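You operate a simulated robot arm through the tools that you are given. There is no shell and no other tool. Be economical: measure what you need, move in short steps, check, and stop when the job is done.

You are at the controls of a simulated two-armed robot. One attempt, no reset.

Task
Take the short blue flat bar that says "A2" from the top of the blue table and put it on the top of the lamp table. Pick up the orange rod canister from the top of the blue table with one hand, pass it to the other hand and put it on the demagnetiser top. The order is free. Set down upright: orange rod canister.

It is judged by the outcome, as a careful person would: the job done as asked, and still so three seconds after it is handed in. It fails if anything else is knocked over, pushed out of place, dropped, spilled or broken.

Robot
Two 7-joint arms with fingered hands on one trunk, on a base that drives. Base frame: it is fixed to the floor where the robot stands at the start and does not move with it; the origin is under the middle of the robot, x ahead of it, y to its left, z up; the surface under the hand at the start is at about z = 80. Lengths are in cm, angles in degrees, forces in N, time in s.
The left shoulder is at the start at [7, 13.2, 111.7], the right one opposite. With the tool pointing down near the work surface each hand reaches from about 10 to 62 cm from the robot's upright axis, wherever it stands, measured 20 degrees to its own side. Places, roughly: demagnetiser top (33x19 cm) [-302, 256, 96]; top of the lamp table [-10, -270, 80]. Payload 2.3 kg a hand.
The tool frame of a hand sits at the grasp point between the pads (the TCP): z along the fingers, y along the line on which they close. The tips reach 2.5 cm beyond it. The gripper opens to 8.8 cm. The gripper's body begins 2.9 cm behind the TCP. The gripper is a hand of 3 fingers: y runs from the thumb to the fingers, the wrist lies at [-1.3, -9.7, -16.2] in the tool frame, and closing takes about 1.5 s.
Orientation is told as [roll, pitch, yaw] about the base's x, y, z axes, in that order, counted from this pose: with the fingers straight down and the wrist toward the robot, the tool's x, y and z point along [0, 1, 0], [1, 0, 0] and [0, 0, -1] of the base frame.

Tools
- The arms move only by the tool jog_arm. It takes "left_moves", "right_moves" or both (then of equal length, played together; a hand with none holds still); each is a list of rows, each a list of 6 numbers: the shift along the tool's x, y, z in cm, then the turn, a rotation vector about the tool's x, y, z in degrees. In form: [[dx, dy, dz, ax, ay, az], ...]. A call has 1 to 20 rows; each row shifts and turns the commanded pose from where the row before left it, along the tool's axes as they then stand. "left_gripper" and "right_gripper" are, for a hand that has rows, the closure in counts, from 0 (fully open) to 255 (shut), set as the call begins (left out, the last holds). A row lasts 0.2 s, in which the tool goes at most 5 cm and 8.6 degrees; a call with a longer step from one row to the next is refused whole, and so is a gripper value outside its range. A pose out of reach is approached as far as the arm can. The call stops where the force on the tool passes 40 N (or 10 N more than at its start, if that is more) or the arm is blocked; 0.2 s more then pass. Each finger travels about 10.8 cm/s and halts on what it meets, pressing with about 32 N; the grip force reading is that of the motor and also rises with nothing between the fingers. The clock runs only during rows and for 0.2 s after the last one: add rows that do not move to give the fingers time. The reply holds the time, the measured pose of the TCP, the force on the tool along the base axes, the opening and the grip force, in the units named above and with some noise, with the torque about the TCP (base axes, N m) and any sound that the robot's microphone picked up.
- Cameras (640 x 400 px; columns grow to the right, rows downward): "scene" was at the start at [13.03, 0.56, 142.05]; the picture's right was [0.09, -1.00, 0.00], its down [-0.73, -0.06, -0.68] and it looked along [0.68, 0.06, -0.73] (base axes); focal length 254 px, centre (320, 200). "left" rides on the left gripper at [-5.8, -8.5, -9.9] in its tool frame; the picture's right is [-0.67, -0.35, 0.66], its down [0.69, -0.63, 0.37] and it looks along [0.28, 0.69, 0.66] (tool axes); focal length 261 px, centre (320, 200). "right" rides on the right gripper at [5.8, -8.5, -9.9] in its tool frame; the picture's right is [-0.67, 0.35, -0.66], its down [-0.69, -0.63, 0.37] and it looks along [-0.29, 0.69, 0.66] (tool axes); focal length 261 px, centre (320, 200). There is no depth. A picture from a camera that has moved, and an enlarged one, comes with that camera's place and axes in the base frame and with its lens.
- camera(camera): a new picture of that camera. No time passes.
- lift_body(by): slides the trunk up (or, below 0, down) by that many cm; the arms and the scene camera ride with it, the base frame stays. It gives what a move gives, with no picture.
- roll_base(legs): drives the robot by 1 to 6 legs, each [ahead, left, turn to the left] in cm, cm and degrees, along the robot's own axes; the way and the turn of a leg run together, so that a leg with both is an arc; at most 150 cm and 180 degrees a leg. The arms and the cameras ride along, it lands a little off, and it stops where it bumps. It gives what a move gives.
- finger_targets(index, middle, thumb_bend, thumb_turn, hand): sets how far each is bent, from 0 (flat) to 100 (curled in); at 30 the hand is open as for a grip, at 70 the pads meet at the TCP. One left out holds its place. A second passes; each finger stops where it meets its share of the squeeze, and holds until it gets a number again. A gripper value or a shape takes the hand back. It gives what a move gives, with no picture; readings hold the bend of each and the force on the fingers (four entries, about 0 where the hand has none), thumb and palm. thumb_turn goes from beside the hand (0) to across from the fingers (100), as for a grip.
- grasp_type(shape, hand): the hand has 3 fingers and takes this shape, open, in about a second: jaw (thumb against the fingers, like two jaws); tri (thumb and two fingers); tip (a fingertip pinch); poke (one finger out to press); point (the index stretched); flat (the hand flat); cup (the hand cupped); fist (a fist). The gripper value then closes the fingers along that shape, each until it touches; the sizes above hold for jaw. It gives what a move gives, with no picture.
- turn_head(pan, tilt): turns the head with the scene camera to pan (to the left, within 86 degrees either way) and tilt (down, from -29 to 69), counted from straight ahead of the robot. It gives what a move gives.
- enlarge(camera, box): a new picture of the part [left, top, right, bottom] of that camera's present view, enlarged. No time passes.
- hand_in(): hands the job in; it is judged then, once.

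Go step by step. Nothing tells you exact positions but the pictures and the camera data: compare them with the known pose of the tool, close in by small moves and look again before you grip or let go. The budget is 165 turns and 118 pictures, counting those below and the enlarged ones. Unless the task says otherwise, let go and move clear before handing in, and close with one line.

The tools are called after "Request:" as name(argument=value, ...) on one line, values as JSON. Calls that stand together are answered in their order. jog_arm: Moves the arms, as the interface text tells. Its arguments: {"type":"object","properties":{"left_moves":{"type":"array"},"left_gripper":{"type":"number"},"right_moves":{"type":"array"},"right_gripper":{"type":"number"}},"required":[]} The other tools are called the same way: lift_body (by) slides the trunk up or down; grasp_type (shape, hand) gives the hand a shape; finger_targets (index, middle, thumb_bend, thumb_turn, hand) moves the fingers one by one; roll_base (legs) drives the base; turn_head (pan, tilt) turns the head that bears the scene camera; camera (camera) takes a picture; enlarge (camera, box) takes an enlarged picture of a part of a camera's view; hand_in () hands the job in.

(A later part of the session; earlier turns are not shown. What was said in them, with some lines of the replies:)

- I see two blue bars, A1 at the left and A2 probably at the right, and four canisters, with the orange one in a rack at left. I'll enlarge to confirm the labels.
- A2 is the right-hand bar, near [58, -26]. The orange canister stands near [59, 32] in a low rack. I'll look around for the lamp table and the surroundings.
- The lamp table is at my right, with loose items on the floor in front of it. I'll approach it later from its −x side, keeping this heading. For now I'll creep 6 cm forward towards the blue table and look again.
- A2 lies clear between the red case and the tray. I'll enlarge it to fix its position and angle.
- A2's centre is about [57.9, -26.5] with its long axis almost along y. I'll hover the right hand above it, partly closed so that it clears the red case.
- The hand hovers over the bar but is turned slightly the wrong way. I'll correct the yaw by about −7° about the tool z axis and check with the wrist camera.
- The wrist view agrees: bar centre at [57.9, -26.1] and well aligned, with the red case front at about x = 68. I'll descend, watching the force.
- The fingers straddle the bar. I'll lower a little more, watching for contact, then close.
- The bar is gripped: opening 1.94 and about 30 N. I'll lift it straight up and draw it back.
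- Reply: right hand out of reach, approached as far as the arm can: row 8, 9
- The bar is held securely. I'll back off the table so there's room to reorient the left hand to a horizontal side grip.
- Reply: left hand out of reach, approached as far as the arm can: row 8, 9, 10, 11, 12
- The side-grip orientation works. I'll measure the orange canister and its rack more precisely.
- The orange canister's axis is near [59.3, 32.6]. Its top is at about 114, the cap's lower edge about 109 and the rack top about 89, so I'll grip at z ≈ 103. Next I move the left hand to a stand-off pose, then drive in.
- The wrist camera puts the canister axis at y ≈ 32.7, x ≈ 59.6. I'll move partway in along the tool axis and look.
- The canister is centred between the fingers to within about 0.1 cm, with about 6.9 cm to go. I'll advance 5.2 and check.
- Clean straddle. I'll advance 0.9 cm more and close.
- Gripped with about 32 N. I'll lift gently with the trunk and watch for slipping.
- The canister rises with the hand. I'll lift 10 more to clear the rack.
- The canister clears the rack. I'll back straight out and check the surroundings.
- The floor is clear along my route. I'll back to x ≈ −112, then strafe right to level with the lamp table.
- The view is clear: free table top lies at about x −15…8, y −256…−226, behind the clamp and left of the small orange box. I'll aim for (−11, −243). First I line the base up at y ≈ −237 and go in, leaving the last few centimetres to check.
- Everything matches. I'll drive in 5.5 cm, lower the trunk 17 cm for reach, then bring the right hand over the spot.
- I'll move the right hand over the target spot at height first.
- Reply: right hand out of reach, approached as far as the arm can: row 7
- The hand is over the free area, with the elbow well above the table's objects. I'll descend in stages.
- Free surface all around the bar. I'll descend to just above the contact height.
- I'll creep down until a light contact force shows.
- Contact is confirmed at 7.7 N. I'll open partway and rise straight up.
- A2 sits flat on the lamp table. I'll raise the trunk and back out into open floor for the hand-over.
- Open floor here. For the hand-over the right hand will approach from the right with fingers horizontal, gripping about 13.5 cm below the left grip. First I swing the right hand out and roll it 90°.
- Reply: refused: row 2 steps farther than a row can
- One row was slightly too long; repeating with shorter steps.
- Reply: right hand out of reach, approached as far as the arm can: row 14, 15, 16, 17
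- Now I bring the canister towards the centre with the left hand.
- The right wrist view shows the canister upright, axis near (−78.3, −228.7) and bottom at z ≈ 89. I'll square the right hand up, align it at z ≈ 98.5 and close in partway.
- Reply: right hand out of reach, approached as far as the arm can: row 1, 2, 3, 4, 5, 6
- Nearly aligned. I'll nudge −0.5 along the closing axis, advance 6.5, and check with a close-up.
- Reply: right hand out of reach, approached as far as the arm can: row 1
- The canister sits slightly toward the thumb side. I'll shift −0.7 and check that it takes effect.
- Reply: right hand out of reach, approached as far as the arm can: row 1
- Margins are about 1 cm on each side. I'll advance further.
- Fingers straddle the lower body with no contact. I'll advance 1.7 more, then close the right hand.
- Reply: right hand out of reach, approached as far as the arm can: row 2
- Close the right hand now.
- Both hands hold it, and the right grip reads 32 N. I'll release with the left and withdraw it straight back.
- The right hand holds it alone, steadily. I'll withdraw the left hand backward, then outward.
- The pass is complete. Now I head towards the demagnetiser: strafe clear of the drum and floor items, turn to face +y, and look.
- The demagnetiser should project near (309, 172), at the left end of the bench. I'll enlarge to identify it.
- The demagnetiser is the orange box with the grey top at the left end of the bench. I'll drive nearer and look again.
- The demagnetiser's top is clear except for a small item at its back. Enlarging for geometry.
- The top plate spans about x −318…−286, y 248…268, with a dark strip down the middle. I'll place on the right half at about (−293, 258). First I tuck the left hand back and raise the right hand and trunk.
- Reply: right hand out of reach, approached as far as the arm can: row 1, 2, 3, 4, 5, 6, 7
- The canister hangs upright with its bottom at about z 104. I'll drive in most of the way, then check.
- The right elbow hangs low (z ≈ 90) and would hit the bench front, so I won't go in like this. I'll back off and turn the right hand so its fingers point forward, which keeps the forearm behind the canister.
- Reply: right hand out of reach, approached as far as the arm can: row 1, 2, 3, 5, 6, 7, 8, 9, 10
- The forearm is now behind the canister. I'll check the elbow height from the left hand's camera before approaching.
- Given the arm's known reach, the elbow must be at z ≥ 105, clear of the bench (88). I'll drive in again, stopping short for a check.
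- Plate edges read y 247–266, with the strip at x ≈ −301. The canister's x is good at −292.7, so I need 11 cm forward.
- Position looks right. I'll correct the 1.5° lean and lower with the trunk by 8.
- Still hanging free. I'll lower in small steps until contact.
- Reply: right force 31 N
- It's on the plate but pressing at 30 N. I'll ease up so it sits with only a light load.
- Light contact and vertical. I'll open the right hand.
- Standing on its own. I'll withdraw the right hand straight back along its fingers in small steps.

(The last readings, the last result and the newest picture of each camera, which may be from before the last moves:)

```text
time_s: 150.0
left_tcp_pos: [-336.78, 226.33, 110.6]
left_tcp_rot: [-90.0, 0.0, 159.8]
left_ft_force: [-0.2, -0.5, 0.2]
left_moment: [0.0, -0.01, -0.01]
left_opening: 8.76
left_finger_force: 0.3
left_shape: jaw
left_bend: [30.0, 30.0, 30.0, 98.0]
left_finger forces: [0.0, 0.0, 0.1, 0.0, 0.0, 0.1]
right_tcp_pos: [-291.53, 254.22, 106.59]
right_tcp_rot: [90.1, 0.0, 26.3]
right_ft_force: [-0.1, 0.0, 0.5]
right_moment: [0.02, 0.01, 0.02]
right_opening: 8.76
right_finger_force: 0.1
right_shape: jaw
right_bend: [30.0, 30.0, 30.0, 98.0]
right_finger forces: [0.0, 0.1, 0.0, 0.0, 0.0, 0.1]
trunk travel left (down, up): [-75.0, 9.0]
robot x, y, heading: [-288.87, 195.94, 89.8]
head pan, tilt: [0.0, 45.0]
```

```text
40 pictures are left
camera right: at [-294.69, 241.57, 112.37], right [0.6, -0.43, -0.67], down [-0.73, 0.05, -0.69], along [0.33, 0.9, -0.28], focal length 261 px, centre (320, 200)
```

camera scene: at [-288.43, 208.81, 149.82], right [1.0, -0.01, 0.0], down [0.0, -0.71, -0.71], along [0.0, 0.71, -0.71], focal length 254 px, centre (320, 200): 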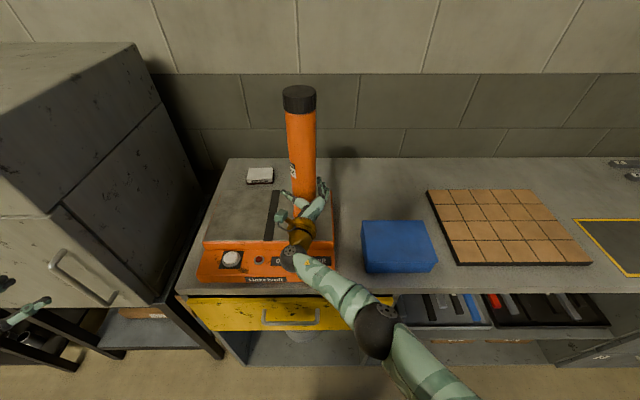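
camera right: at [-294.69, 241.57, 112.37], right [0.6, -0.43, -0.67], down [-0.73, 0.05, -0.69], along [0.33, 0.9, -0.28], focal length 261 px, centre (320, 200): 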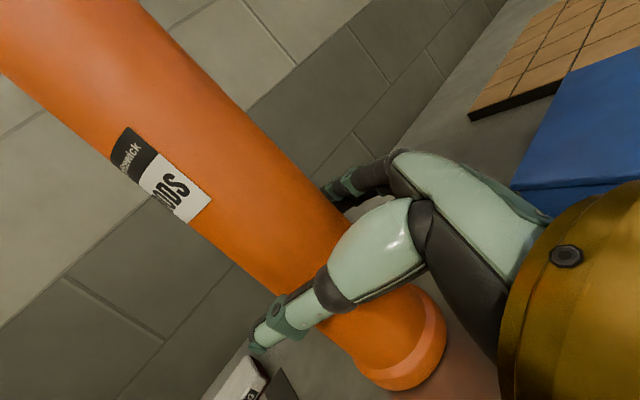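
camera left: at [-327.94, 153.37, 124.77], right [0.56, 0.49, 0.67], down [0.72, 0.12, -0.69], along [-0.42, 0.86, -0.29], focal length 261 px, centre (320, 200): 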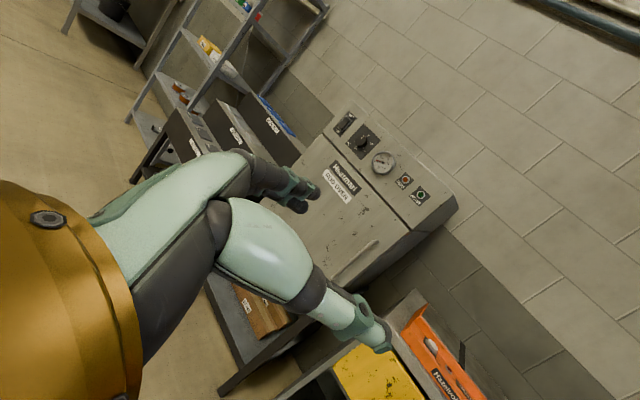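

The hand moves exactly as commanded with no contact. I'll continue retracting.

Request:
jog_arm(right_moves=[[0, 0, -1.2, 0, 0, 0], [0, 0, -1.5, 0, 0, 0], [0, 0, -1.5, 0, 0, 0], [0, 0, -2, 0, 0, 0], [0, 0, -2, 0, 0, 0], [0, 0, 0, 0, 0, 0]])

Request:
camera(camera="right")

```text
time_s: 151.4
left_tcp_pos: [-336.95, 226.17, 110.48]
left_tcp_rot: [-90.0, 0.0, 159.8]
left_ft_force: [-0.1, -0.2, -0.1]
left_moment: [-0.01, -0.02, -0.01]
left_opening: 8.74
left_finger_force: 0.1
left_shape: jaw
left_bend: [30.0, 30.0, 30.0, 98.0]
left_finger forces: [0.1, 0.1, 0.0, 0.0, 0.0, 0.0]
right_tcp_pos: [-287.86, 247.05, 106.49]
right_tcp_rot: [90.1, 0.0, 26.3]
right_ft_force: [0.2, 0.5, 0.2]
right_moment: [0.01, 0.01, -0.03]
right_opening: 8.75
right_finger_force: 0.1
right_shape: jaw
right_bend: [30.0, 30.0, 30.0, 98.0]
right_finger forces: [0.0, 0.0, 0.1, 0.0, 0.0, 0.1]
trunk travel left (down, up): [-75.0, 9.0]
robot x, y, heading: [-288.6, 195.65, 89.9]
head pan, tilt: [0.0, 45.0]
```

```text
39 pictures are left
camera right: at [-291.02, 234.26, 112.39], right [0.6, -0.43, -0.67], down [-0.73, 0.05, -0.69], along [0.33, 0.9, -0.28], focal length 261 px, centre (320, 200)
```

right: 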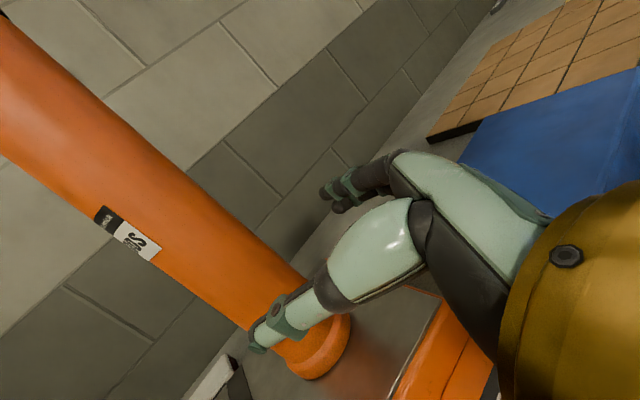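

The fingers are past the canister. I'll back the base away and take a final look.

Request:
roll_base(legs=[[-50, 0, 0]])

Request:
camera(camera="scene")

Request:
enlarge(camera="scene", box=[220, 60, 400, 200])

```text
time_s: 154.4
left_tcp_pos: [-337.06, 176.76, 110.45]
left_tcp_rot: [-89.9, 0.0, 159.6]
left_ft_force: [-0.2, 0.0, -0.5]
left_moment: [-0.01, 0.03, 0.0]
left_opening: 8.74
left_finger_force: 0.0
left_shape: jaw
left_bend: [30.0, 30.0, 30.0, 98.0]
left_finger forces: [0.1, 0.0, 0.0, 0.1, 0.0, 0.1]
right_tcp_pos: [-288.06, 197.27, 106.51]
right_tcp_rot: [90.0, 0.0, 26.3]
right_ft_force: [0.4, 0.2, -1.0]
right_moment: [0.01, -0.03, -0.01]
right_opening: 8.76
right_finger_force: 0.1
right_shape: jaw
right_bend: [30.0, 30.0, 30.0, 98.0]
right_finger forces: [0.0, 0.0, 0.0, 0.0, 0.0, 0.0]
trunk travel left (down, up): [-75.0, 9.0]
robot x, y, heading: [-288.55, 146.33, 89.8]
head pan, tilt: [0.0, 45.0]
```

```text
38 pictures are left
camera scene: at [-288.68, 159.28, 149.81], right [1.0, -0.01, 0.0], down [0.0, -0.71, -0.71], along [0.0, 0.71, -0.71], focal length 254 px, centre (320, 200)
```

scene: 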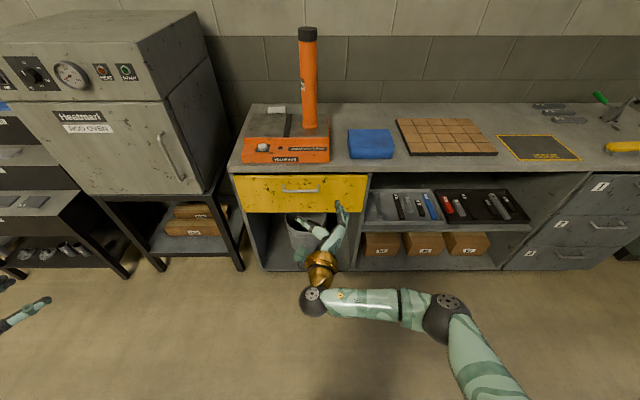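

```text
2.86 times, centred on (310, 130) of scene
camera zoom: at [-288.68, 159.28, 149.81], right [1.0, -0.01, 0.0], down [0.0, -0.71, -0.71], along [0.0, 0.71, -0.71], focal length 724 px, centre (349, 400)
```

zoom: 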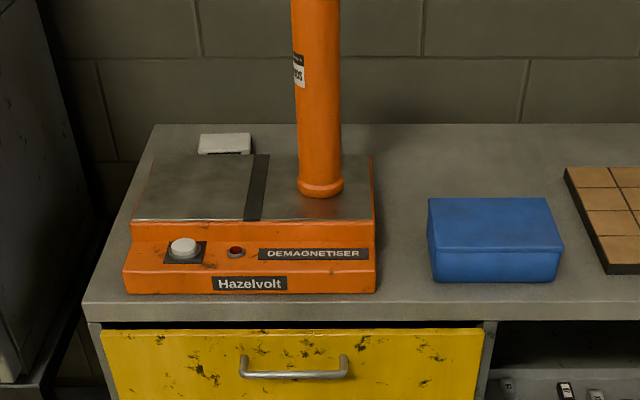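

The orange canister stands upright on the demagnetiser top, both hands are clear, A2 lies on the lamp table, and nothing else has been disturbed. I'll hand in now.

Request:
hand_in()

```text
The job is handed in.
```

Both parts are done and the job is handed in: the A2 bar lies on top of the lamp table, and the orange rod canister went from the left hand to the right and stands upright on the demagnetiser top.
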